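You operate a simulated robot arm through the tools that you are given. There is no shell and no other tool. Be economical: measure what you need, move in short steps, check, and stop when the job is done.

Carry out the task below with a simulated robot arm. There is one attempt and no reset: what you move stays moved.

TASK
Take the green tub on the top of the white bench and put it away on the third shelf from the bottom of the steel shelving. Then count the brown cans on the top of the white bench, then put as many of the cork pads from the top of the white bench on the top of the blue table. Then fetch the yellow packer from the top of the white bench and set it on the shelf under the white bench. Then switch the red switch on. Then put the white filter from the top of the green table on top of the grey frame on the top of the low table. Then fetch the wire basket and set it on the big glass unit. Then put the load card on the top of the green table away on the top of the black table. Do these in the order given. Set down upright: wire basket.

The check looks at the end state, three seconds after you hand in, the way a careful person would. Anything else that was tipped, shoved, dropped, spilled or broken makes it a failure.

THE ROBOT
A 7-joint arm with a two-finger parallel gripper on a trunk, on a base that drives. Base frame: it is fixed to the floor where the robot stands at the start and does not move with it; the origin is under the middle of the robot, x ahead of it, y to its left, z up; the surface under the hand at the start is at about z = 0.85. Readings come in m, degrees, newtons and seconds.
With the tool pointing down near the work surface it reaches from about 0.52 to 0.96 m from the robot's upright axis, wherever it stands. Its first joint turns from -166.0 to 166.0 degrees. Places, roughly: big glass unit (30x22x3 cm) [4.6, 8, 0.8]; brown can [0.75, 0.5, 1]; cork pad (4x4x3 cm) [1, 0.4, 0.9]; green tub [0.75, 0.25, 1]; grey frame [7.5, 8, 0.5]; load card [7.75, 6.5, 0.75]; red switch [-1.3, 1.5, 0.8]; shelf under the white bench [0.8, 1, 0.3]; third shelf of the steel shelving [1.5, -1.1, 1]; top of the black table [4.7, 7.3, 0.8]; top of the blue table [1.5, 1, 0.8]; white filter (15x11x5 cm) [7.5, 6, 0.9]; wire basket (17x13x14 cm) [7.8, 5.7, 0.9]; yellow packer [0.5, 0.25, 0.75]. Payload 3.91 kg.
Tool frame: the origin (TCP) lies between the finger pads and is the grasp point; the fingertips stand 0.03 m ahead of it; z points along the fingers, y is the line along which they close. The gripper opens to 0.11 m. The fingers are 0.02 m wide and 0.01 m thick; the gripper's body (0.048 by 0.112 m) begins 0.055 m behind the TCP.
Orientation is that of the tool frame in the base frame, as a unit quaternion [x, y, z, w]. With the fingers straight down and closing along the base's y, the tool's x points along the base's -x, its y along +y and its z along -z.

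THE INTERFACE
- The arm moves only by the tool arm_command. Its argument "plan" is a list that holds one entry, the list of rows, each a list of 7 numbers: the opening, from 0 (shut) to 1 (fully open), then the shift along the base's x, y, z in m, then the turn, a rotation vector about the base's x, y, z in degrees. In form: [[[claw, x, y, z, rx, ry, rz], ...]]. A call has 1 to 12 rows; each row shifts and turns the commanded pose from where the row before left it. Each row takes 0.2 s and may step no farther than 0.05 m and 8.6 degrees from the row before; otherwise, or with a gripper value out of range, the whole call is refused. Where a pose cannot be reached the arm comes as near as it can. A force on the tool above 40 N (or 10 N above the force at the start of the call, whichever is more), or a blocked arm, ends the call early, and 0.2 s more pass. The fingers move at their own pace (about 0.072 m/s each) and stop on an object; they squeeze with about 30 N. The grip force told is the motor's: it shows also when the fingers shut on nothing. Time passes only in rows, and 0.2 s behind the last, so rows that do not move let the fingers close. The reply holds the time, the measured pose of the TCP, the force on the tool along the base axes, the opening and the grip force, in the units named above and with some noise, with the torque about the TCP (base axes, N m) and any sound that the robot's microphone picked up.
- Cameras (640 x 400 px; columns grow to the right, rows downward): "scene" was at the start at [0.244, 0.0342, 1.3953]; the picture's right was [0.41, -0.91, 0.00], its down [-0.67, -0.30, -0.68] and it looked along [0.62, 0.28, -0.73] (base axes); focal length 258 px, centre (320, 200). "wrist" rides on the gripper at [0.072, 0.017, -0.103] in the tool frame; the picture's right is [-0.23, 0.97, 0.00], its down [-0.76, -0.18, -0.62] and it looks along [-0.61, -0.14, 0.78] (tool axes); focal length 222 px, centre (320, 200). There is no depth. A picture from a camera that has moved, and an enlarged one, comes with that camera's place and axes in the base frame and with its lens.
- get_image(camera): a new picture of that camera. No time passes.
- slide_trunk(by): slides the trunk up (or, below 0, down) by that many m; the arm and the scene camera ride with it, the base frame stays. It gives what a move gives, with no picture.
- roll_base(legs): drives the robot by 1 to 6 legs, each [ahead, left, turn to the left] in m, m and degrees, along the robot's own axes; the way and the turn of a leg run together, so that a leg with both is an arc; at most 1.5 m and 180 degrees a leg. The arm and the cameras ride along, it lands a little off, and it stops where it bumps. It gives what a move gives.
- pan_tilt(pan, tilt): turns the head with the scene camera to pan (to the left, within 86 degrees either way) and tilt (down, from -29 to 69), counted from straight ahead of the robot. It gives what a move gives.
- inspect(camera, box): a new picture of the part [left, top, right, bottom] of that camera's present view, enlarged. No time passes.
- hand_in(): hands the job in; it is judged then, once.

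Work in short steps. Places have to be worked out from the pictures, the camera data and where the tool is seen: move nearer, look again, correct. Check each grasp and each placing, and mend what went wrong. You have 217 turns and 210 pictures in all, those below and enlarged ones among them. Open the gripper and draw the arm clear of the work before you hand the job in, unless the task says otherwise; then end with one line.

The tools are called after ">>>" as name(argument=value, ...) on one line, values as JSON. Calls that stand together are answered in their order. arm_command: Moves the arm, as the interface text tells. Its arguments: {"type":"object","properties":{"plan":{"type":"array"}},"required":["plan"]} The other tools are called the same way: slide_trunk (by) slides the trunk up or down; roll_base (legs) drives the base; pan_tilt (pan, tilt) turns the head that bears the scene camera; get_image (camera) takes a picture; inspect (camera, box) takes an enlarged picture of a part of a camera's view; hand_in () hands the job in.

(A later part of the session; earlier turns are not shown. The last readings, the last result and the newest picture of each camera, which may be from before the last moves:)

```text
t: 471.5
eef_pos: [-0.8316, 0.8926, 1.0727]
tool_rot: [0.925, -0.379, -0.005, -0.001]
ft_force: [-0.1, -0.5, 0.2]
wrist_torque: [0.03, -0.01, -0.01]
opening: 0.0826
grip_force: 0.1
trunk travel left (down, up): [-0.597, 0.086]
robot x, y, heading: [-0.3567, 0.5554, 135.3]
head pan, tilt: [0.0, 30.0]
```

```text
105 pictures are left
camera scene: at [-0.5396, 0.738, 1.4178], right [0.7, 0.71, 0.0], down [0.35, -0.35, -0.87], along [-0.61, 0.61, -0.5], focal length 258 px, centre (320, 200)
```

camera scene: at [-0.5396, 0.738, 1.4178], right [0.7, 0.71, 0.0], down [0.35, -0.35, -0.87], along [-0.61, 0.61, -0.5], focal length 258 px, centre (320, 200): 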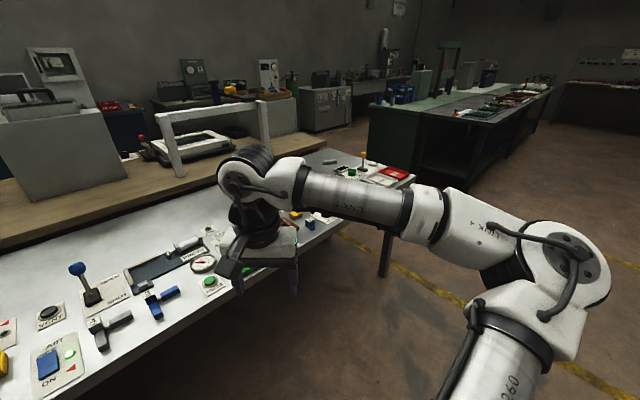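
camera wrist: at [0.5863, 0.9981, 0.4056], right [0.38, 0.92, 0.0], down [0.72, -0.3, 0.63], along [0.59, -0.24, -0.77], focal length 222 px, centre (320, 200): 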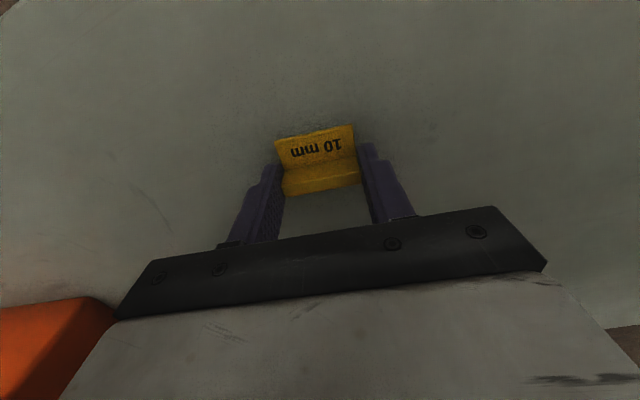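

A table of controls. I enlarge it to find the red switch.

>>> inspect(camera="scene", box=[0, 200, 240, 400])

>>> inspect(camera="scene", box=[180, 140, 430, 300])

>>> get_image(camera="wrist")

```text
2.00 times, centred on (120, 300) of scene
camera zoom: at [-0.5396, 0.738, 1.4178], right [0.7, 0.71, 0.0], down [0.35, -0.35, -0.87], along [-0.61, 0.61, -0.5], focal length 515 px, centre (720, 0)
```

zoom: 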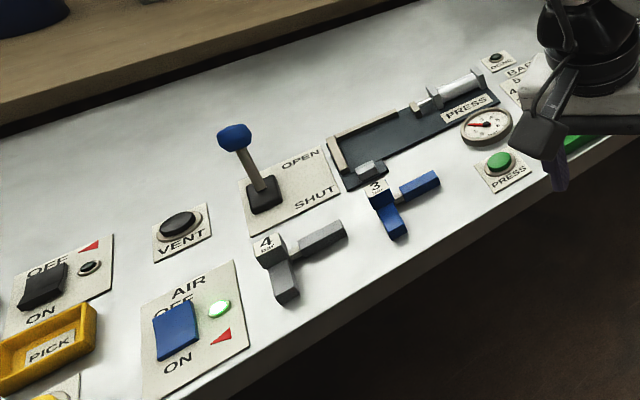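

```text
2.50 times, centred on (305, 220) of scene
camera zoom: at [-0.5396, 0.738, 1.4178], right [0.7, 0.71, 0.0], down [0.35, -0.35, -0.87], along [-0.61, 0.61, -0.5], focal length 644 px, centre (358, 150)
```

zoom: 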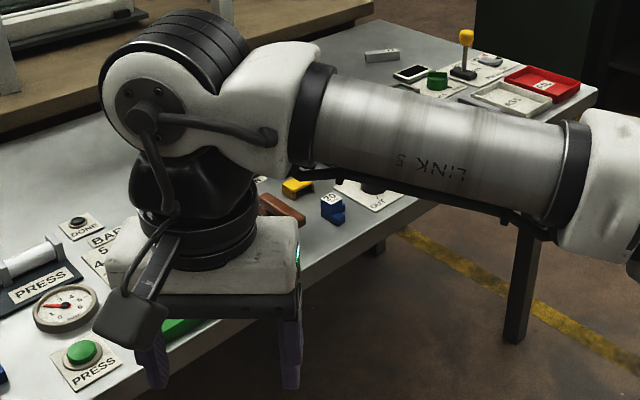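

```text
102 pictures are left
camera wrist: at [-0.7927, 0.8282, 1.1759], right [-0.85, -0.53, 0.0], down [-0.41, 0.66, 0.63], along [-0.34, 0.53, -0.78], focal length 222 px, centre (320, 200)
```

wrist: 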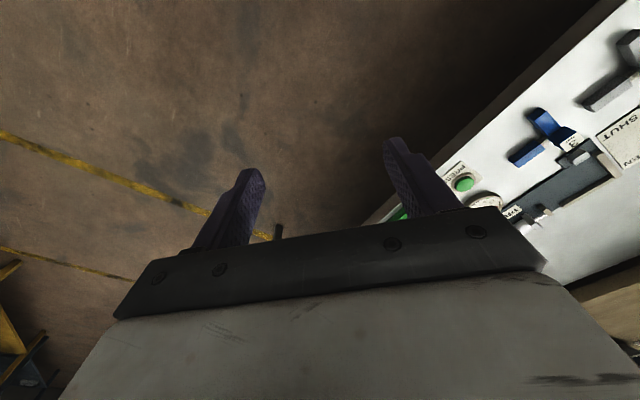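

The front edge of this table lies along x≈-1.07; the red switch should be near [-1.3, 1.5], hidden by the arm. I square up to the table (heading 180) at y≈1.6.

>>> roll_base(legs=[[0, 0, 44.5], [0, -1.05, 0]])

>>> get_image(camera="scene")

>>> get_image(camera="wrist")

```text
t: 481.9
eef_pos: [-0.924, 1.5026, 1.0726]
tool_rot: [1.0, -0.001, -0.005, 0.001]
ft_force: [-0.5, -0.4, -0.3]
wrist_torque: [0.01, -0.04, 0.0]
opening: 0.0825
grip_force: 0.0
trunk travel left (down, up): [-0.597, 0.086]
robot x, y, heading: [-0.3453, 1.595, 179.4]
head pan, tilt: [0.0, 30.0]
```

```text
101 pictures are left
camera scene: at [-0.6052, 1.5962, 1.4178], right [0.01, 1.0, 0.0], down [0.5, 0.0, -0.87], along [-0.87, 0.01, -0.5], focal length 258 px, centre (320, 200)
```

scene: 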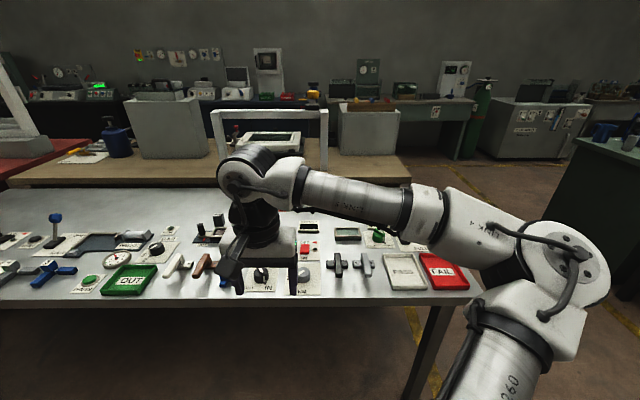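

```text
100 pictures are left
camera wrist: at [-0.8517, 1.4846, 1.1759], right [-0.23, -0.97, 0.0], down [-0.75, 0.18, 0.63], along [-0.61, 0.14, -0.78], focal length 222 px, centre (320, 200)
```

wrist: 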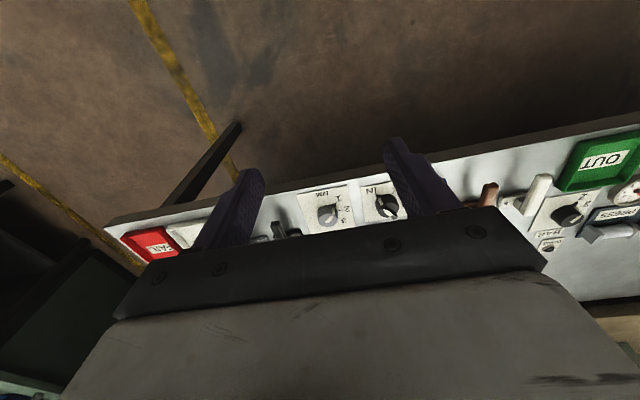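

>>> inspect(camera="scene", box=[120, 190, 440, 300])

>>> inspect(camera="scene", box=[270, 205, 400, 295])

```text
2.00 times, centred on (280, 245) of scene
camera zoom: at [-0.6052, 1.5962, 1.4178], right [0.01, 1.0, 0.0], down [0.5, 0.0, -0.87], along [-0.87, 0.01, -0.5], focal length 515 px, centre (400, 110)
```

zoom: 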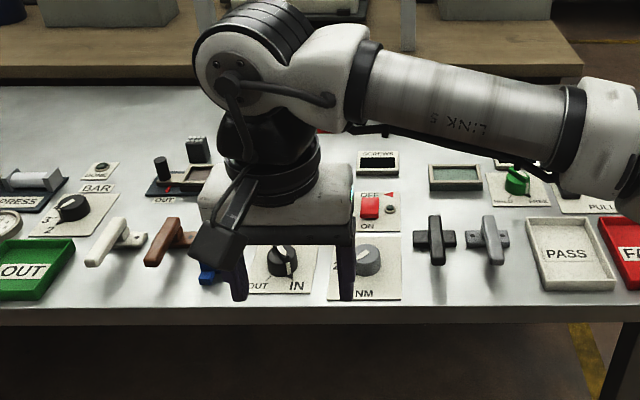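

```text
4.44 times, centred on (335, 250) of scene
camera zoom: at [-0.6052, 1.5962, 1.4178], right [0.01, 1.0, 0.0], down [0.5, 0.0, -0.87], along [-0.87, 0.01, -0.5], focal length 1145 px, centre (253, -22)
```

zoom: 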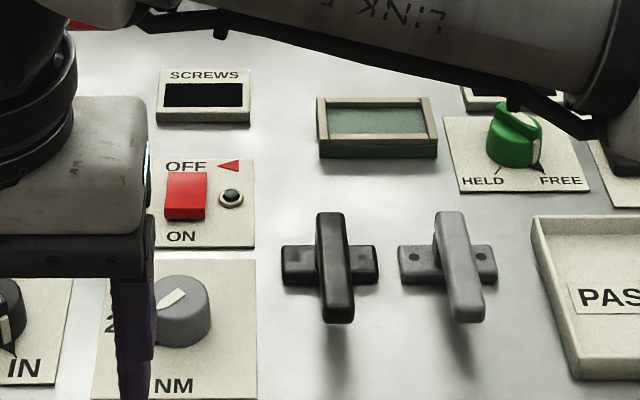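

The red rocker (lamp dark, marker at OFF) is at about [-1.31, 1.553]; its ON half is the near end (x≈-1.293). I close the gripper, drive 0.12 m nearer and move above it.

>>> roll_base(legs=[[0.12, 0, 0.6]])

>>> arm_command(plan=[[[0, -0.04, 0.01, 0, 0, 0, 0], [0, -0.04, 0.01, 0, 0, 0, 0], [0, -0.04, 0.01, 0, 0, 0, 0], [0, -0.04, 0.01, -0.02, 0, 0, 0], [0, -0.04, 0.005, -0.02, 0, 0, 0], [0, -0.02, 0, -0.04, 0, 0, 0], [0, 0, 0, -0.03, 0, 0, 0], [0, 0, 0, 0, 0, 0, 0]]])

>>> get_image(camera="wrist")

>>> get_image(camera="scene")

```text
t: 483.2
eef_pos: [-1.04, 1.4972, 1.0724]
tool_rot: [1.0, 0.005, -0.004, 0.0]
ft_force: [0.6, -1.1, -0.9]
wrist_torque: [-0.02, -0.05, 0.01]
opening: 0.0826
grip_force: 0.1
trunk travel left (down, up): [-0.597, 0.086]
robot x, y, heading: [-0.4646, 1.5918, -179.7]
head pan, tilt: [0.0, 30.0]
```

```text
t: 485.0
eef_pos: [-1.2568, 1.5416, 0.9629]
tool_rot: [1.0, 0.005, -0.006, 0.0]
ft_force: [0.2, -0.9, -0.7]
wrist_torque: [-0.01, 0.02, -0.01]
opening: 0.0
grip_force: 29.7
trunk travel left (down, up): [-0.597, 0.086]
robot x, y, heading: [-0.4601, 1.5934, -180.0]
head pan, tilt: [0.0, 30.0]
```

```text
97 pictures are left
camera wrist: at [-1.1852, 1.5255, 1.0654], right [-0.22, -0.98, 0.0], down [-0.76, 0.17, 0.63], along [-0.62, 0.14, -0.78], focal length 222 px, centre (320, 200)
```

wrist: 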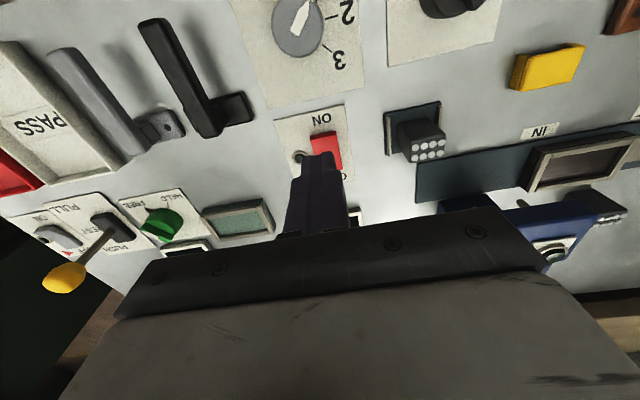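

```text
96 pictures are left
camera scene: at [-0.7213, 1.5936, 1.4178], right [0.0, 1.0, 0.0], down [0.5, 0.0, -0.87], along [-0.87, 0.0, -0.5], focal length 258 px, centre (320, 200)
```

scene: 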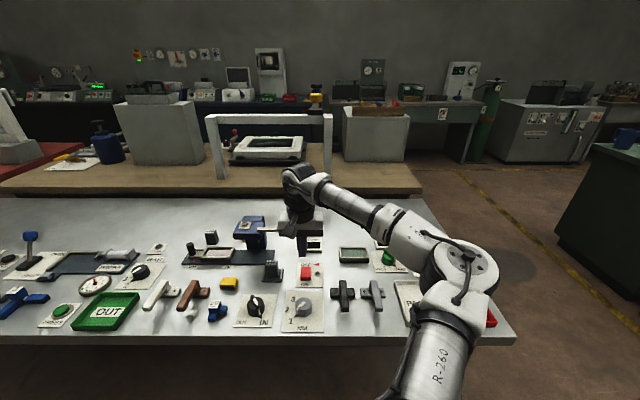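

Near end of the rocker at ≈[-1.295, 1.546]. I go over it and down to 2 cm above.

>>> arm_command(plan=[[[0, -0.02, 0.003, -0.02, 0, 0, 0], [0, -0.02, 0.002, -0.04, 0, 0, 0], [0, 0, 0, -0.035, 0, 0, 0], [0, 0, 0, 0, 0, 0, 0]]])

>>> get_image(camera="wrist")

>>> inspect(camera="scene", box=[260, 220, 360, 320])

```text
t: 486.0
eef_pos: [-1.3002, 1.5455, 0.8647]
tool_rot: [1.0, 0.004, -0.006, 0.001]
ft_force: [0.3, -1.2, -0.6]
wrist_torque: [0.02, 0.02, 0.01]
opening: 0.0001
grip_force: 29.6
trunk travel left (down, up): [-0.597, 0.086]
robot x, y, heading: [-0.4587, 1.5935, -179.5]
head pan, tilt: [0.0, 30.0]
```

```text
95 pictures are left
camera wrist: at [-1.2264, 1.5283, 0.9678], right [-0.22, -0.98, 0.0], down [-0.76, 0.17, 0.63], along [-0.62, 0.14, -0.78], focal length 222 px, centre (320, 200)
```

wrist: 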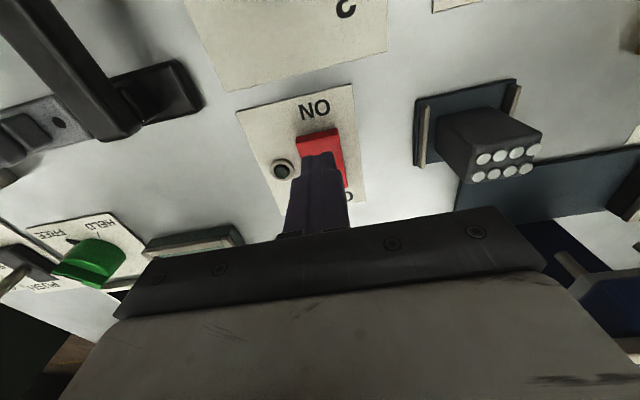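

```text
4.00 times, centred on (310, 270) of scene
camera zoom: at [-0.7213, 1.5936, 1.4178], right [0.0, 1.0, 0.0], down [0.5, 0.0, -0.87], along [-0.87, 0.0, -0.5], focal length 1031 px, centre (360, -80)
```

zoom: 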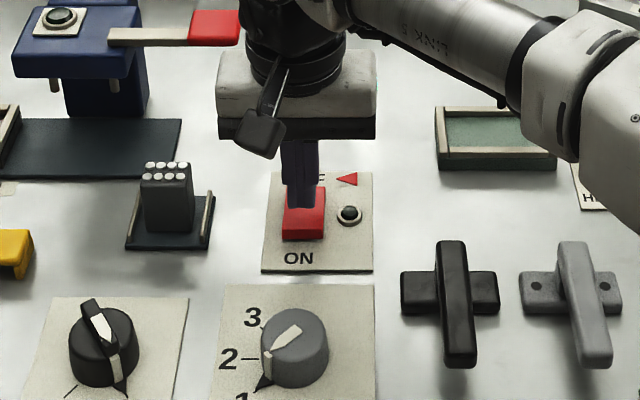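

The tip is over the near (ON) half. I press down in small steps, listening for a click.

>>> arm_command(plan=[[[0, 0.001, -0.001, -0.008, 0, 0, 0], [0, 0, 0, -0.006, 0, 0, 0], [0, 0, 0, -0.005, 0, 0, 0], [0, 0, 0, 0, 0, 0, 0]]])

>>> inspect(camera="scene", box=[260, 220, 360, 320])

```text
t: 487.0
eef_pos: [-1.2983, 1.5439, 0.8461]
tool_rot: [1.0, 0.004, -0.005, 0.001]
ft_force: [-0.6, -0.7, 0.5]
wrist_torque: [0.01, 0.01, -0.01]
opening: 0.0
grip_force: 29.9
trunk travel left (down, up): [-0.597, 0.086]
robot x, y, heading: [-0.4613, 1.5951, -179.7]
head pan, tilt: [0.0, 30.0]
```

```text
4.00 times, centred on (310, 270) of scene
camera zoom: at [-0.7213, 1.5936, 1.4178], right [0.0, 1.0, 0.0], down [0.5, 0.0, -0.87], along [-0.87, 0.0, -0.5], focal length 1031 px, centre (360, -80)
```

zoom: 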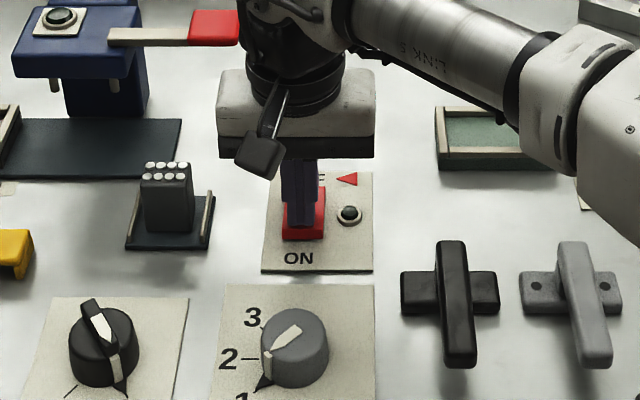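

Not yet in contact; I continue down.

>>> arm_command(plan=[[[0, 0.002, 0, -0.004, 0, 0, 0], [0, 0, 0, -0.004, 0, 0, 0], [0, 0, 0, -0.003, 0, 0, 0], [0, 0, 0, -0.003, 0, 0, 0], [0, 0, 0, 0, 0, 0, 0]]])

>>> inspect(camera="scene", box=[260, 220, 360, 320])

```text
t: 488.0
eef_pos: [-1.2964, 1.5448, 0.8423]
tool_rot: [1.0, 0.005, -0.011, 0.003]
ft_force: [9.7, 1.0, 22.1]
wrist_torque: [0.06, -0.08, 0.04]
opening: 0.0001
grip_force: 29.6
trunk travel left (down, up): [-0.597, 0.086]
robot x, y, heading: [-0.4588, 1.5922, -180.0]
head pan, tilt: [0.0, 30.0]
heard: click
stopped in row 5: the force on the tool passed its limit at 41 N (the readings are from after the stop); the commanded pose is now the measured one
```

```text
4.00 times, centred on (310, 270) of scene
camera zoom: at [-0.7182, 1.5941, 1.4185], right [0.0, 1.0, 0.0], down [0.5, 0.0, -0.87], along [-0.87, 0.0, -0.5], focal length 1031 px, centre (360, -80)
```

zoom: 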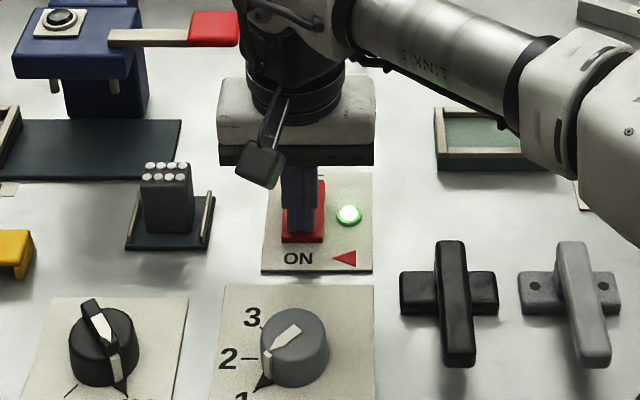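

Click heard, lamp green, marker at ON. I raise straight up and retract.

>>> arm_command(plan=[[[0, 0, 0, 0.02, 0, 0, 0], [0, 0, 0, 0.04, 0, 0, 0], [0, 0, 0, 0.045, 0, 0, 0], [0, 0.02, 0, 0.045, 0, 0, 0], [0, 0.045, 0, 0.02, 0, 0, 0], [0, 0.045, 0, 0.02, 0, 0, 0], [0, 0.045, 0, 0, 0, 0, 0], [0, 0.045, 0, 0, 0, 0, 0], [0, 0, 0, 0, 0, 0, 0]]])

>>> inspect(camera="scene", box=[220, 200, 420, 320])

```text
t: 490.0
eef_pos: [-1.0956, 1.5439, 1.03]
tool_rot: [1.0, 0.004, -0.008, 0.002]
ft_force: [-0.1, 0.4, 0.4]
wrist_torque: [-0.01, 0.0, -0.02]
opening: 0.0
grip_force: 30.3
trunk travel left (down, up): [-0.597, 0.086]
robot x, y, heading: [-0.4656, 1.5926, -179.7]
head pan, tilt: [0.0, 30.0]
```

```text
3.20 times, centred on (320, 260) of scene
camera zoom: at [-0.7214, 1.5936, 1.4177], right [0.0, 1.0, 0.0], down [0.5, 0.0, -0.87], along [-0.87, 0.0, -0.5], focal length 825 px, centre (320, 8)
```

zoom: 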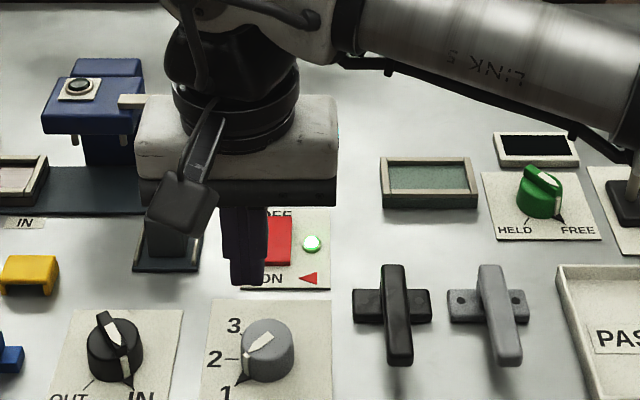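

The switch is on. Now the far area: I retreat, slide to the corridor at y≈2.8, turn to heading 0 and drive to x≈2.5, then look ahead.

>>> roll_base(legs=[[-0.2, 0, 0], [0, -1.2, 0], [0, 0, 180], [1.4, 0, 0], [1.4, 0, 0]])

>>> pan_tilt(pan=30, tilt=10)

>>> get_image(camera="scene")

>>> pan_tilt(pan=-20, tilt=15)

>>> get_image(camera="scene")

```text
t: 521.9
eef_pos: [3.2136, 2.8662, 1.0299]
tool_rot: [0.003, 1.0, 0.001, 0.008]
ft_force: [-0.1, 0.0, 0.3]
wrist_torque: [0.01, -0.02, -0.01]
opening: 0.0002
grip_force: 29.9
trunk travel left (down, up): [-0.597, 0.086]
robot x, y, heading: [2.5813, 2.8305, -0.7]
head pan, tilt: [0.0, 30.0]
```

```text
t: 522.8
eef_pos: [3.214, 2.8657, 1.029]
tool_rot: [0.003, 1.0, 0.001, 0.008]
ft_force: [0.5, -0.4, -0.1]
wrist_torque: [-0.02, -0.01, 0.03]
opening: 0.0
grip_force: 30.1
trunk travel left (down, up): [-0.597, 0.086]
robot x, y, heading: [2.5827, 2.8262, -0.7]
head pan, tilt: [30.0, 10.0]
```

```text
90 pictures are left
camera scene: at [2.832, 2.8718, 1.4501], right [0.49, -0.87, 0.0], down [-0.15, -0.09, -0.98], along [0.86, 0.48, -0.17], focal length 258 px, centre (320, 200)
```

scene: 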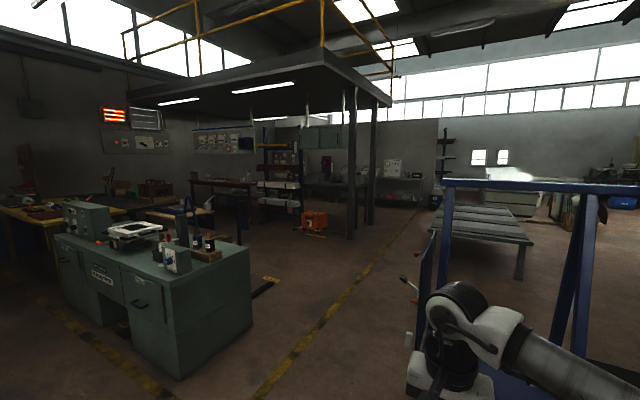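

```text
t: 524.0
eef_pos: [3.2137, 2.8654, 1.0301]
tool_rot: [0.003, 1.0, 0.002, 0.008]
ft_force: [-0.4, 0.0, 0.2]
wrist_torque: [0.03, -0.01, 0.02]
opening: 0.0
grip_force: 30.1
trunk travel left (down, up): [-0.597, 0.086]
robot x, y, heading: [2.5791, 2.8275, -0.9]
head pan, tilt: [-20.0, 15.0]
```

```text
89 pictures are left
camera scene: at [2.8383, 2.7934, 1.442], right [-0.35, -0.94, 0.0], down [-0.24, 0.09, -0.97], along [0.9, -0.34, -0.26], focal length 258 px, centre (320, 200)
```

scene: 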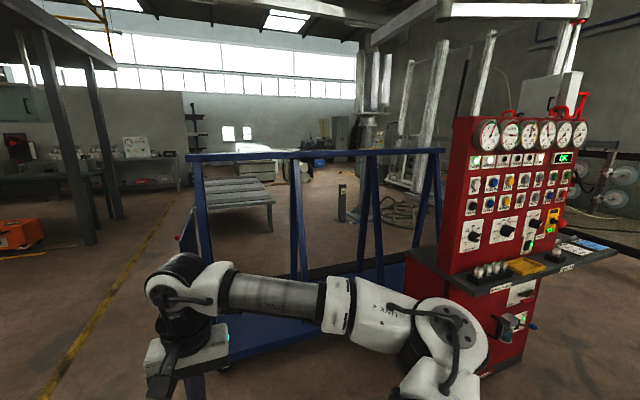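

The blue rack blocks straight ahead; there's a lane between it and the green desk at y≈3.75. I shift left and drive through.

>>> roll_base(legs=[[0, 0.92, 0.9], [1.4, 0, 0], [1.2, 0, 0]])

>>> pan_tilt(pan=40, tilt=12)

>>> get_image(camera="scene")

```text
t: 543.7
eef_pos: [5.7972, 3.8656, 1.0306]
tool_rot: [-0.013, 1.0, 0.002, 0.008]
ft_force: [0.0, 0.1, -0.7]
wrist_torque: [0.01, -0.03, 0.0]
opening: 0.0001
grip_force: 29.8
trunk travel left (down, up): [-0.597, 0.086]
robot x, y, heading: [5.1645, 3.8072, 1.3]
head pan, tilt: [-20.0, 15.0]
```

```text
t: 545.0
eef_pos: [5.7976, 3.8668, 1.0314]
tool_rot: [-0.013, 1.0, 0.002, 0.008]
ft_force: [0.9, 0.1, -0.3]
wrist_torque: [0.03, 0.02, -0.02]
opening: 0.0
grip_force: 30.4
trunk travel left (down, up): [-0.597, 0.086]
robot x, y, heading: [5.1656, 3.8009, 1.1]
head pan, tilt: [40.0, 12.0]
```

```text
88 pictures are left
camera scene: at [5.4057, 3.8727, 1.4469], right [0.66, -0.75, 0.0], down [-0.16, -0.14, -0.98], along [0.74, 0.64, -0.21], focal length 258 px, centre (320, 200)
```

scene: 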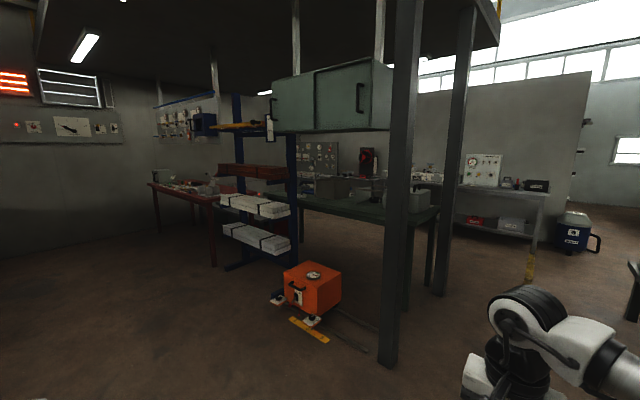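

I zoom in on the area under the mezzanine.

>>> inspect(camera="scene", box=[140, 90, 460, 290])

>>> pan_tilt(pan=80, tilt=12)

>>> get_image(camera="scene")

```text
2.00 times, centred on (300, 190) of scene
camera zoom: at [5.4057, 3.8727, 1.4469], right [0.66, -0.75, 0.0], down [-0.16, -0.14, -0.98], along [0.74, 0.64, -0.21], focal length 515 px, centre (360, 220)
```

zoom: 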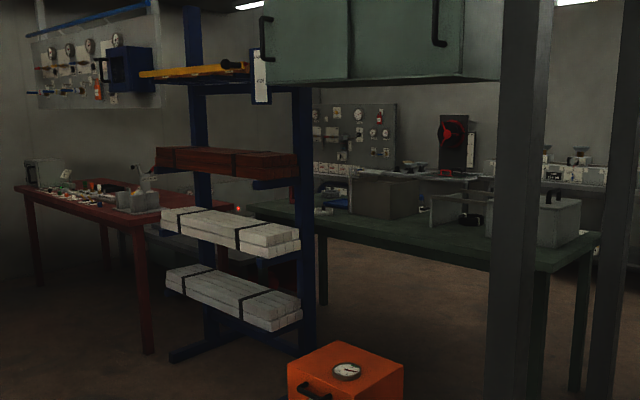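

```text
t: 546.1
eef_pos: [5.7988, 3.866, 1.0295]
tool_rot: [-0.013, 1.0, 0.001, 0.007]
ft_force: [0.6, -0.2, -0.2]
wrist_torque: [-0.02, -0.01, 0.0]
opening: 0.0
grip_force: 30.3
trunk travel left (down, up): [-0.597, 0.086]
robot x, y, heading: [5.1645, 3.8072, 1.2]
head pan, tilt: [80.0, 12.0]
```

```text
86 pictures are left
camera scene: at [5.3498, 3.9035, 1.4469], right [0.99, -0.15, 0.0], down [-0.03, -0.21, -0.98], along [0.15, 0.97, -0.21], focal length 258 px, centre (320, 200)
```

scene: 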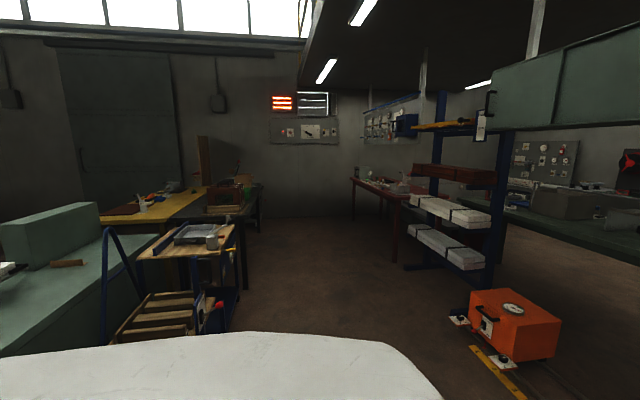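

I check straight ahead along the lane before driving east.

>>> pan_tilt(pan=0, tilt=20)

>>> get_image(camera="scene")

```text
t: 547.6
eef_pos: [5.7977, 3.8663, 1.0302]
tool_rot: [-0.013, 1.0, 0.003, 0.009]
ft_force: [0.3, -0.1, 0.2]
wrist_torque: [-0.01, -0.02, -0.01]
opening: 0.0
grip_force: 29.7
trunk travel left (down, up): [-0.597, 0.086]
robot x, y, heading: [5.1641, 3.8064, 1.0]
head pan, tilt: [0.0, 20.0]
```

```text
85 pictures are left
camera scene: at [5.4286, 3.8134, 1.4339], right [0.02, -1.0, 0.0], down [-0.34, -0.01, -0.94], along [0.94, 0.02, -0.34], focal length 258 px, centre (320, 200)
```

scene: 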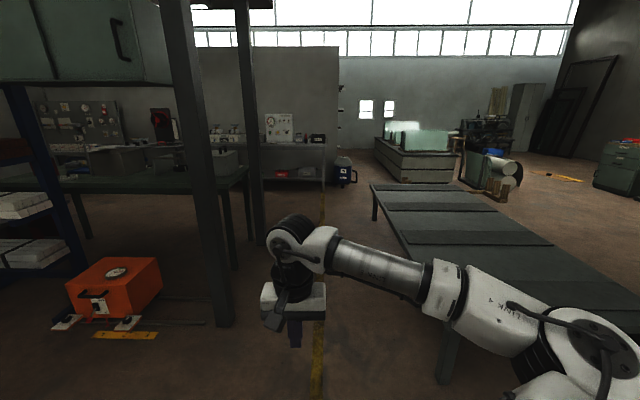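

The lane between the slatted table (y≈3.35) and the columns (y≈4.45) is about 1.1 m, enough. I drive east along y≈3.88.

>>> roll_base(legs=[[1.4, 0.06, -1.0], [1.4, 0.0, 0], [1.1, 0, 0]])

>>> pan_tilt(pan=80, tilt=15)

>>> get_image(camera="scene")

```text
t: 566.4
eef_pos: [9.6907, 3.8607, 1.0296]
tool_rot: [0.009, 1.0, 0.002, 0.008]
ft_force: [0.1, 0.3, -0.7]
wrist_torque: [-0.01, -0.01, 0.01]
opening: 0.0
grip_force: 30.3
trunk travel left (down, up): [-0.597, 0.086]
robot x, y, heading: [9.0584, 3.8294, -1.2]
head pan, tilt: [0.0, 20.0]
```

```text
t: 567.9
eef_pos: [9.691, 3.8608, 1.0291]
tool_rot: [0.009, 1.0, 0.001, 0.008]
ft_force: [0.4, -0.4, -0.4]
wrist_torque: [0.02, -0.01, 0.0]
opening: 0.0
grip_force: 30.0
trunk travel left (down, up): [-0.597, 0.086]
robot x, y, heading: [9.0536, 3.8261, -1.3]
head pan, tilt: [80.0, 15.0]
```

```text
84 pictures are left
camera scene: at [9.2452, 3.9176, 1.442], right [0.98, -0.2, 0.0], down [-0.05, -0.25, -0.97], along [0.19, 0.95, -0.26], focal length 258 px, centre (320, 200)
```

scene: 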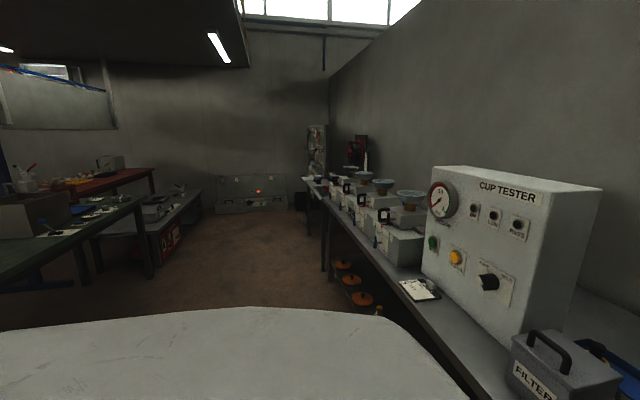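

I made it. I raise the arm, back up a little, turn north and drive up between the green table and the wall bench.

>>> arm_command(plan=[[[0, -0.03, 0, 0.035, 0, 0, 0], [0, -0.03, 0, 0.035, 0, 0, 0], [0, -0.03, 0, 0.035, 0, 0, 0], [0, 0, 0, 0.045, 0, 0, 0]]])

>>> roll_base(legs=[[-0.3, 0, 0], [0, 0, 91], [1.3, 0, 0]])

>>> pan_tilt(pan=60, tilt=30)

>>> get_image(camera="scene")

>>> pan_tilt(pan=10, tilt=30)

>>> get_image(camera="scene")

```text
t: 568.9
eef_pos: [9.6021, 3.8594, 1.1806]
tool_rot: [0.009, 1.0, 0.002, 0.009]
ft_force: [-0.6, 0.1, -0.3]
wrist_torque: [0.0, -0.06, 0.0]
opening: 0.0001
grip_force: 30.3
trunk travel left (down, up): [-0.597, 0.086]
robot x, y, heading: [9.0574, 3.8309, -1.3]
head pan, tilt: [80.0, 15.0]
```

```text
t: 581.1
eef_pos: [8.7031, 5.686, 1.18]
tool_rot: [0.71, -0.704, -0.007, -0.004]
ft_force: [0.9, -0.1, 0.4]
wrist_torque: [-0.03, 0.01, 0.01]
opening: 0.0002
grip_force: 30.2
trunk travel left (down, up): [-0.597, 0.086]
robot x, y, heading: [8.7465, 5.1394, 90.3]
head pan, tilt: [80.0, 15.0]
```

```text
t: 582.0
eef_pos: [8.7026, 5.6859, 1.1818]
tool_rot: [0.711, -0.703, -0.007, -0.005]
ft_force: [-0.8, -0.3, -0.3]
wrist_torque: [0.03, -0.01, -0.02]
opening: 0.0
grip_force: 30.2
trunk travel left (down, up): [-0.597, 0.086]
robot x, y, heading: [8.7444, 5.1393, 90.1]
head pan, tilt: [60.0, 30.0]
```

```text
83 pictures are left
camera scene: at [8.6699, 5.3573, 1.4178], right [0.5, 0.87, 0.0], down [0.43, -0.25, -0.87], along [-0.75, 0.43, -0.5], focal length 258 px, centre (320, 200)
```

scene: 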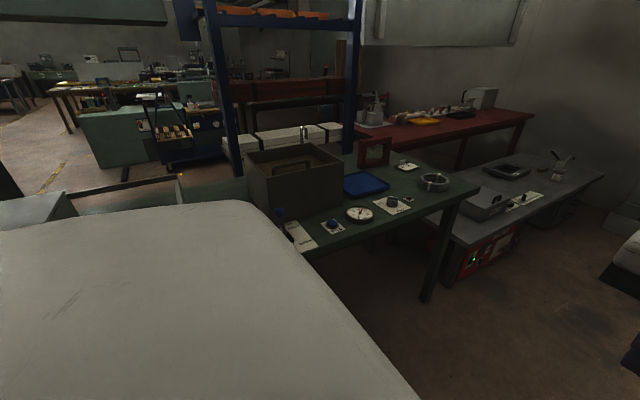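

```text
t: 583.1
eef_pos: [8.7033, 5.6858, 1.1811]
tool_rot: [0.71, -0.704, -0.007, -0.004]
ft_force: [-0.5, -0.4, -0.1]
wrist_torque: [-0.03, 0.02, -0.02]
opening: 0.0
grip_force: 29.8
trunk travel left (down, up): [-0.597, 0.086]
robot x, y, heading: [8.7501, 5.1403, 90.3]
head pan, tilt: [10.0, 30.0]
```

```text
82 pictures are left
camera scene: at [8.7323, 5.4014, 1.4178], right [0.98, 0.18, 0.0], down [0.09, -0.49, -0.87], along [-0.15, 0.85, -0.5], focal length 258 px, centre (320, 200)
```

scene: 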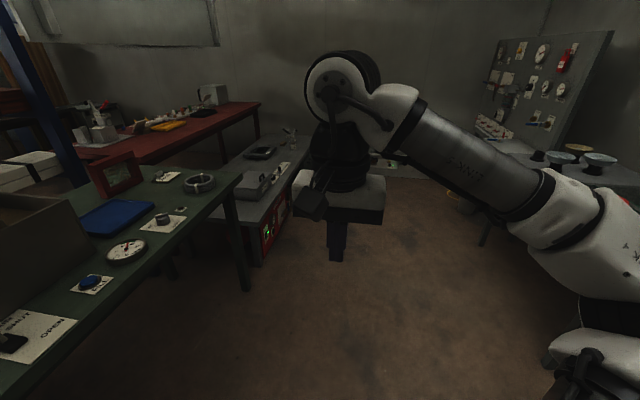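

Good views of the green table and the low table. I enlarge them.

>>> inspect(camera="scene", box=[60, 110, 320, 290])

>>> pan_tilt(pan=75, tilt=30)

>>> inspect(camera="scene", box=[220, 80, 640, 330])

```text
2.22 times, centred on (190, 200) of scene
camera zoom: at [8.7323, 5.4014, 1.4178], right [0.98, 0.18, 0.0], down [0.09, -0.49, -0.87], along [-0.15, 0.85, -0.5], focal length 573 px, centre (609, 200)
```

zoom: 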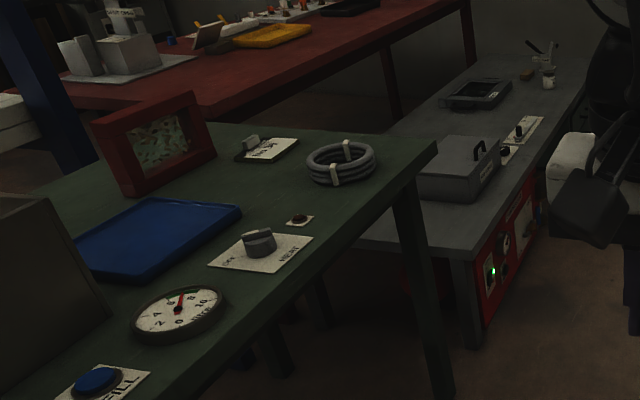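

```text
t: 584.5
eef_pos: [8.7027, 5.6871, 1.1806]
tool_rot: [0.711, -0.703, -0.007, -0.004]
ft_force: [0.6, 0.4, -0.8]
wrist_torque: [-0.03, -0.02, 0.04]
opening: 0.0
grip_force: 30.5
trunk travel left (down, up): [-0.597, 0.086]
robot x, y, heading: [8.7472, 5.1413, 90.1]
head pan, tilt: [75.0, 30.0]
```

```text
1.52 times, centred on (430, 205) of scene
camera zoom: at [8.661, 5.3355, 1.4178], right [0.26, 0.97, 0.0], down [0.48, -0.13, -0.87], along [-0.84, 0.22, -0.5], focal length 393 px, centre (152, 192)
```

zoom: 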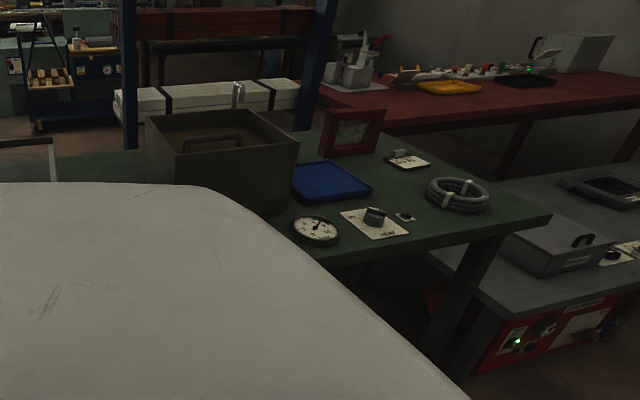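

I turn to face the green table to see its other part.

>>> roll_base(legs=[[0.1, -0.2, 0], [0, 0, 90]])

>>> pan_tilt(pan=0, tilt=35)

>>> get_image(camera="scene")

```text
t: 590.6
eef_pos: [8.3998, 5.2028, 1.18]
tool_rot: [1.0, -0.002, -0.009, 0.002]
ft_force: [0.6, 0.6, -1.0]
wrist_torque: [-0.03, 0.01, -0.01]
opening: 0.0001
grip_force: 30.0
trunk travel left (down, up): [-0.597, 0.086]
robot x, y, heading: [8.9455, 5.2412, 179.6]
head pan, tilt: [75.0, 30.0]
```

```text
t: 592.0
eef_pos: [8.3998, 5.2026, 1.1814]
tool_rot: [1.0, -0.001, -0.008, 0.002]
ft_force: [0.0, 0.2, -0.6]
wrist_torque: [0.0, 0.0, 0.03]
opening: 0.0
grip_force: 30.4
trunk travel left (down, up): [-0.597, 0.086]
robot x, y, heading: [8.9476, 5.2392, 179.8]
head pan, tilt: [0.0, 35.0]
```

```text
79 pictures are left
camera scene: at [8.6896, 5.2445, 1.41], right [0.01, 1.0, 0.0], down [0.57, 0.0, -0.82], along [-0.82, 0.01, -0.57], focal length 258 px, centre (320, 200)
```

scene: 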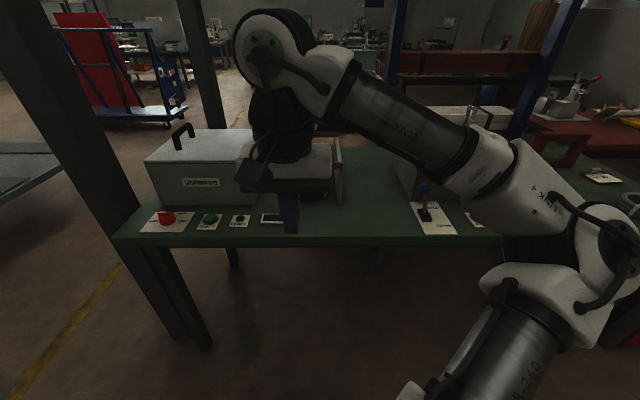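

>>> get_image(camera="wrist")

>>> roll_base(legs=[[0, -0.6, 0]])

>>> get_image(camera="scene")

>>> get_image(camera="wrist")

```text
78 pictures are left
camera wrist: at [8.4727, 5.1851, 1.2835], right [-0.23, -0.97, 0.01], down [-0.75, 0.18, 0.64], along [-0.62, 0.14, -0.77], focal length 222 px, centre (320, 200)
```

wrist: 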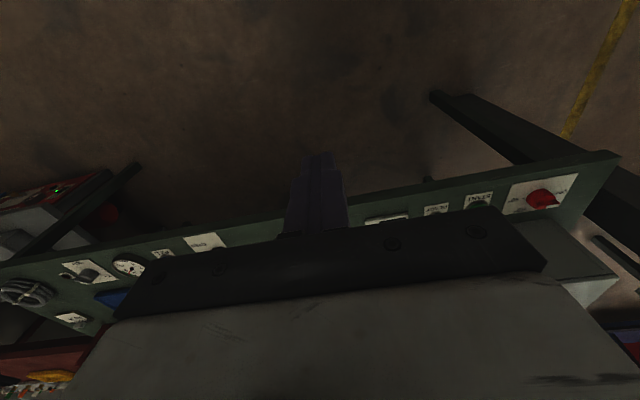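

```text
t: 597.1
eef_pos: [8.4028, 5.7932, 1.181]
tool_rot: [1.0, -0.003, -0.008, 0.002]
ft_force: [0.1, 0.7, 0.1]
wrist_torque: [-0.01, 0.0, 0.0]
opening: 0.0
grip_force: 29.6
trunk travel left (down, up): [-0.597, 0.086]
robot x, y, heading: [8.9499, 5.8326, 179.6]
head pan, tilt: [0.0, 35.0]
```

```text
77 pictures are left
camera scene: at [8.694, 5.8357, 1.41], right [0.01, 1.0, 0.0], down [0.57, 0.0, -0.82], along [-0.82, 0.01, -0.57], focal length 258 px, centre (320, 200)
```

scene: 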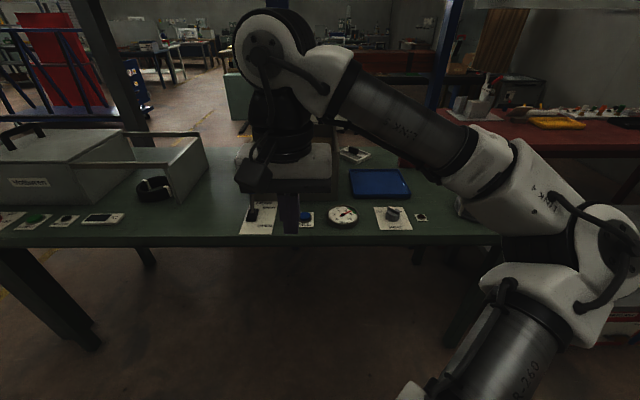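

```text
76 pictures are left
camera wrist: at [8.477, 5.7763, 1.2836], right [-0.23, -0.97, 0.01], down [-0.75, 0.18, 0.64], along [-0.62, 0.14, -0.77], focal length 222 px, centre (320, 200)
```

wrist: 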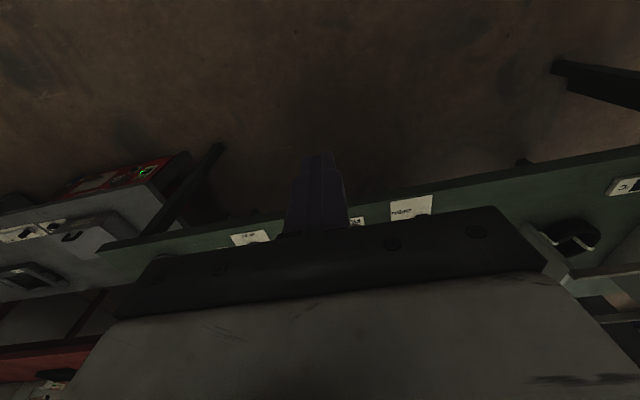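

>>> inspect(camera="scene", box=[180, 110, 440, 240])

>>> inspect(camera="scene", box=[0, 110, 240, 240])

```text
2.46 times, centred on (310, 175) of scene
camera zoom: at [8.694, 5.8357, 1.41], right [0.01, 1.0, 0.0], down [0.57, 0.0, -0.82], along [-0.82, 0.01, -0.57], focal length 634 px, centre (345, 262)
```

zoom: 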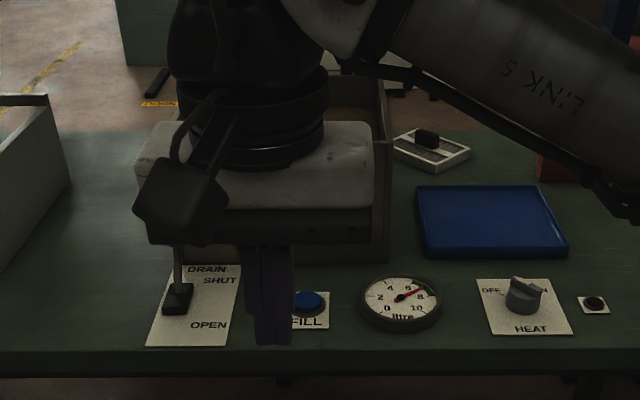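

```text
2.67 times, centred on (120, 175) of scene
camera zoom: at [8.694, 5.8357, 1.41], right [0.01, 1.0, 0.0], down [0.57, 0.0, -0.82], along [-0.82, 0.01, -0.57], focal length 687 px, centre (853, 267)
```

zoom: 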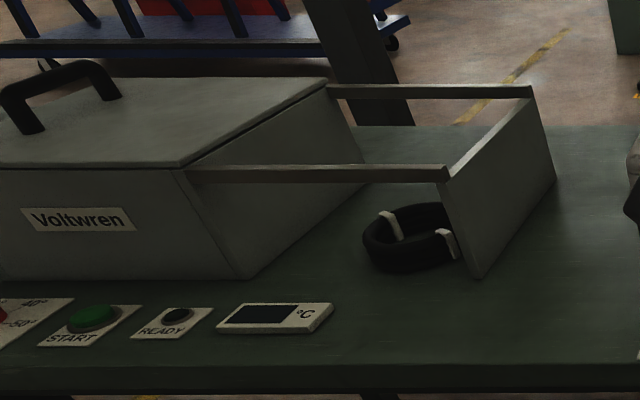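

The white tray with a black knob behind the tank at ≈[7.37, 6.05] is the white filter; the load card is at ≈[7.66, 6.55]; the basket is likely in the tank. I drive close to the table edge (x≈8.42), level with the filter.

>>> roll_base(legs=[[0.52, -0.22, 0.4]])

>>> get_image(camera="scene")

>>> get_image(camera="wrist")

```text
t: 600.3
eef_pos: [7.8863, 6.0121, 1.1804]
tool_rot: [1.0, 0.005, -0.008, 0.003]
ft_force: [-0.2, 0.6, -0.6]
wrist_torque: [-0.02, 0.0, 0.0]
opening: 0.0
grip_force: 29.8
trunk travel left (down, up): [-0.597, 0.086]
robot x, y, heading: [8.4318, 6.0558, -179.7]
head pan, tilt: [0.0, 35.0]
```

```text
73 pictures are left
camera scene: at [8.1753, 6.057, 1.4099], right [0.0, 1.0, 0.0], down [0.57, 0.0, -0.82], along [-0.82, 0.0, -0.57], focal length 258 px, centre (320, 200)
```

scene: 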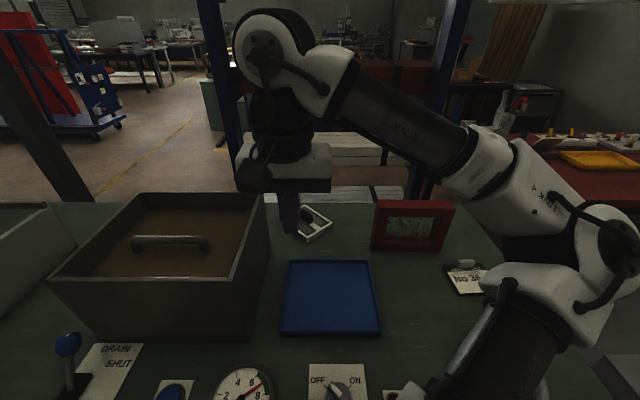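

```text
72 pictures are left
camera wrist: at [7.9591, 5.9951, 1.2834], right [-0.22, -0.98, 0.01], down [-0.75, 0.17, 0.64], along [-0.62, 0.13, -0.77], focal length 222 px, centre (320, 200)
```

wrist: 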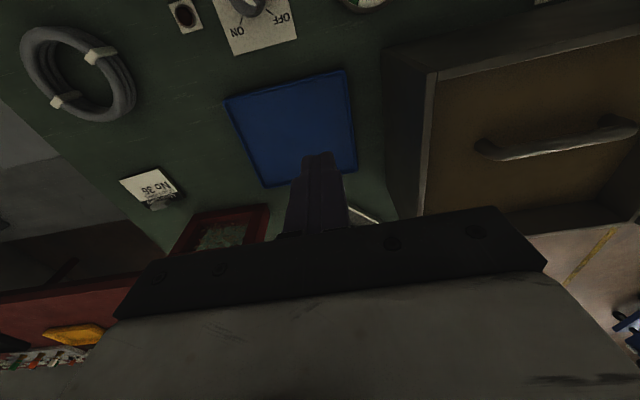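

The filter is at about [7.48, 6.03]. I enlarge it to see how to grip it.

>>> inspect(camera="scene", box=[270, 190, 370, 260])

>>> arm_command(plan=[[[0.6, -0.045, 0, 0, 0, 7, 0], [0.6, -0.045, 0, 0, 0, 7, 0], [0.6, -0.045, 0, -0.01, 0, 7, 0], [0.6, -0.03, 0, -0.02, 0, 0, 0], [0.6, 0, 0, -0.04, 0, 0, 0], [0.6, 0, 0, 0, 0, 0, 0]]])

>>> get_image(camera="wrist")

```text
5.71 times, centred on (320, 225) of scene
camera zoom: at [8.1753, 6.057, 1.4099], right [0.0, 1.0, 0.0], down [0.57, 0.0, -0.82], along [-0.82, 0.0, -0.57], focal length 1473 px, centre (320, 57)
```

zoom: 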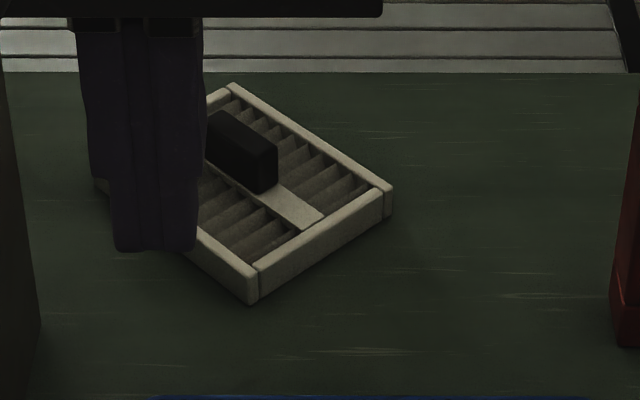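

```text
t: 601.7
eef_pos: [7.7192, 6.0128, 1.1103]
tool_rot: [0.982, 0.005, -0.191, 0.001]
ft_force: [0.5, 1.0, -0.5]
wrist_torque: [0.05, 0.02, -0.03]
opening: 0.066
grip_force: 0.1
trunk travel left (down, up): [-0.597, 0.086]
robot x, y, heading: [8.431, 6.0561, -179.7]
head pan, tilt: [0.0, 35.0]
```

```text
70 pictures are left
camera wrist: at [7.8239, 5.9952, 1.1795], right [-0.2, -0.98, 0.08], down [-0.47, 0.17, 0.86], along [-0.86, 0.13, -0.5], focal length 222 px, centre (320, 200)
```

wrist: 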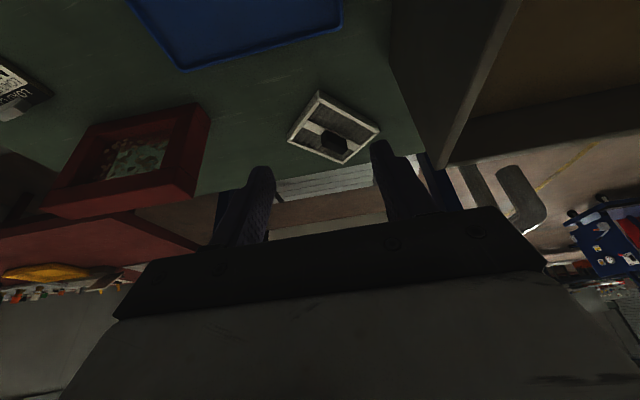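

The filter's handle block (long axis along the 45° diagonal) is at ≈[7.467, 6.008, 0.84]. I yaw the tool +45° to grip across it while moving nearer.

>>> arm_command(plan=[[[0.6, -0.02, 0, 0, 0, 0, 7.5], [0.6, -0.02, 0, 0, 0, 0, 7.5], [0.6, -0.02, 0, 0, 0, 0, 7.5], [0.6, -0.02, 0.005, -0.02, 0, 0, 7.5], [0.6, -0.02, 0.005, -0.02, 0, 0, 7.5], [0.6, -0.02, 0.005, -0.02, 0, 0, 7.5], [0.6, -0.03, 0, -0.03, 0, 0, 0], [0.6, 0, 0, 0, 0, 0, 0]]])

>>> get_image(camera="wrist")

>>> get_image(camera="scene")

```text
t: 603.5
eef_pos: [7.5923, 6.0213, 1.0406]
tool_rot: [0.93, 0.315, -0.181, 0.061]
ft_force: [1.0, -0.4, 0.4]
wrist_torque: [0.0, 0.0, 0.04]
opening: 0.0661
grip_force: 0.1
out of reach, approached as far as the arm can: row 6
trunk travel left (down, up): [-0.597, 0.086]
robot x, y, heading: [8.429, 6.0554, -179.9]
head pan, tilt: [0.0, 35.0]
```

```text
69 pictures are left
camera wrist: at [7.6857, 6.0723, 1.1101], right [0.43, -0.9, 0.09], down [-0.48, -0.15, 0.86], along [-0.77, -0.41, -0.5], focal length 222 px, centre (320, 200)
```

wrist: 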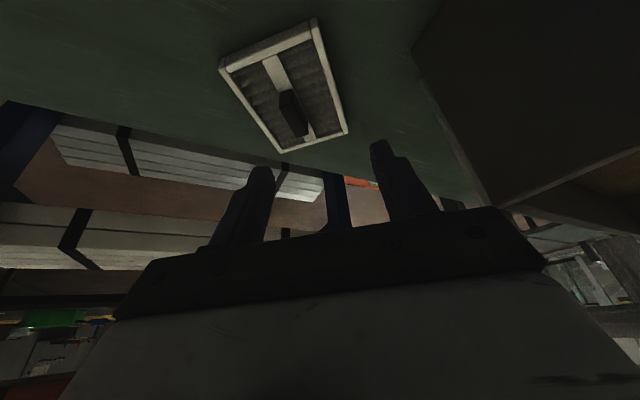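

```text
68 pictures are left
camera scene: at [8.1769, 6.0569, 1.4103], right [0.0, 1.0, 0.0], down [0.57, 0.0, -0.82], along [-0.82, 0.0, -0.57], focal length 258 px, centre (320, 200)
```

scene: 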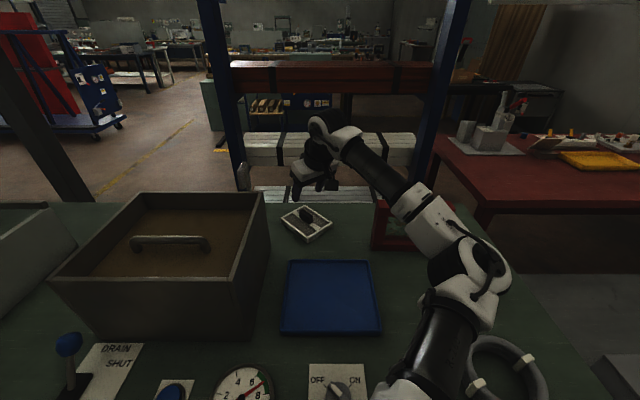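

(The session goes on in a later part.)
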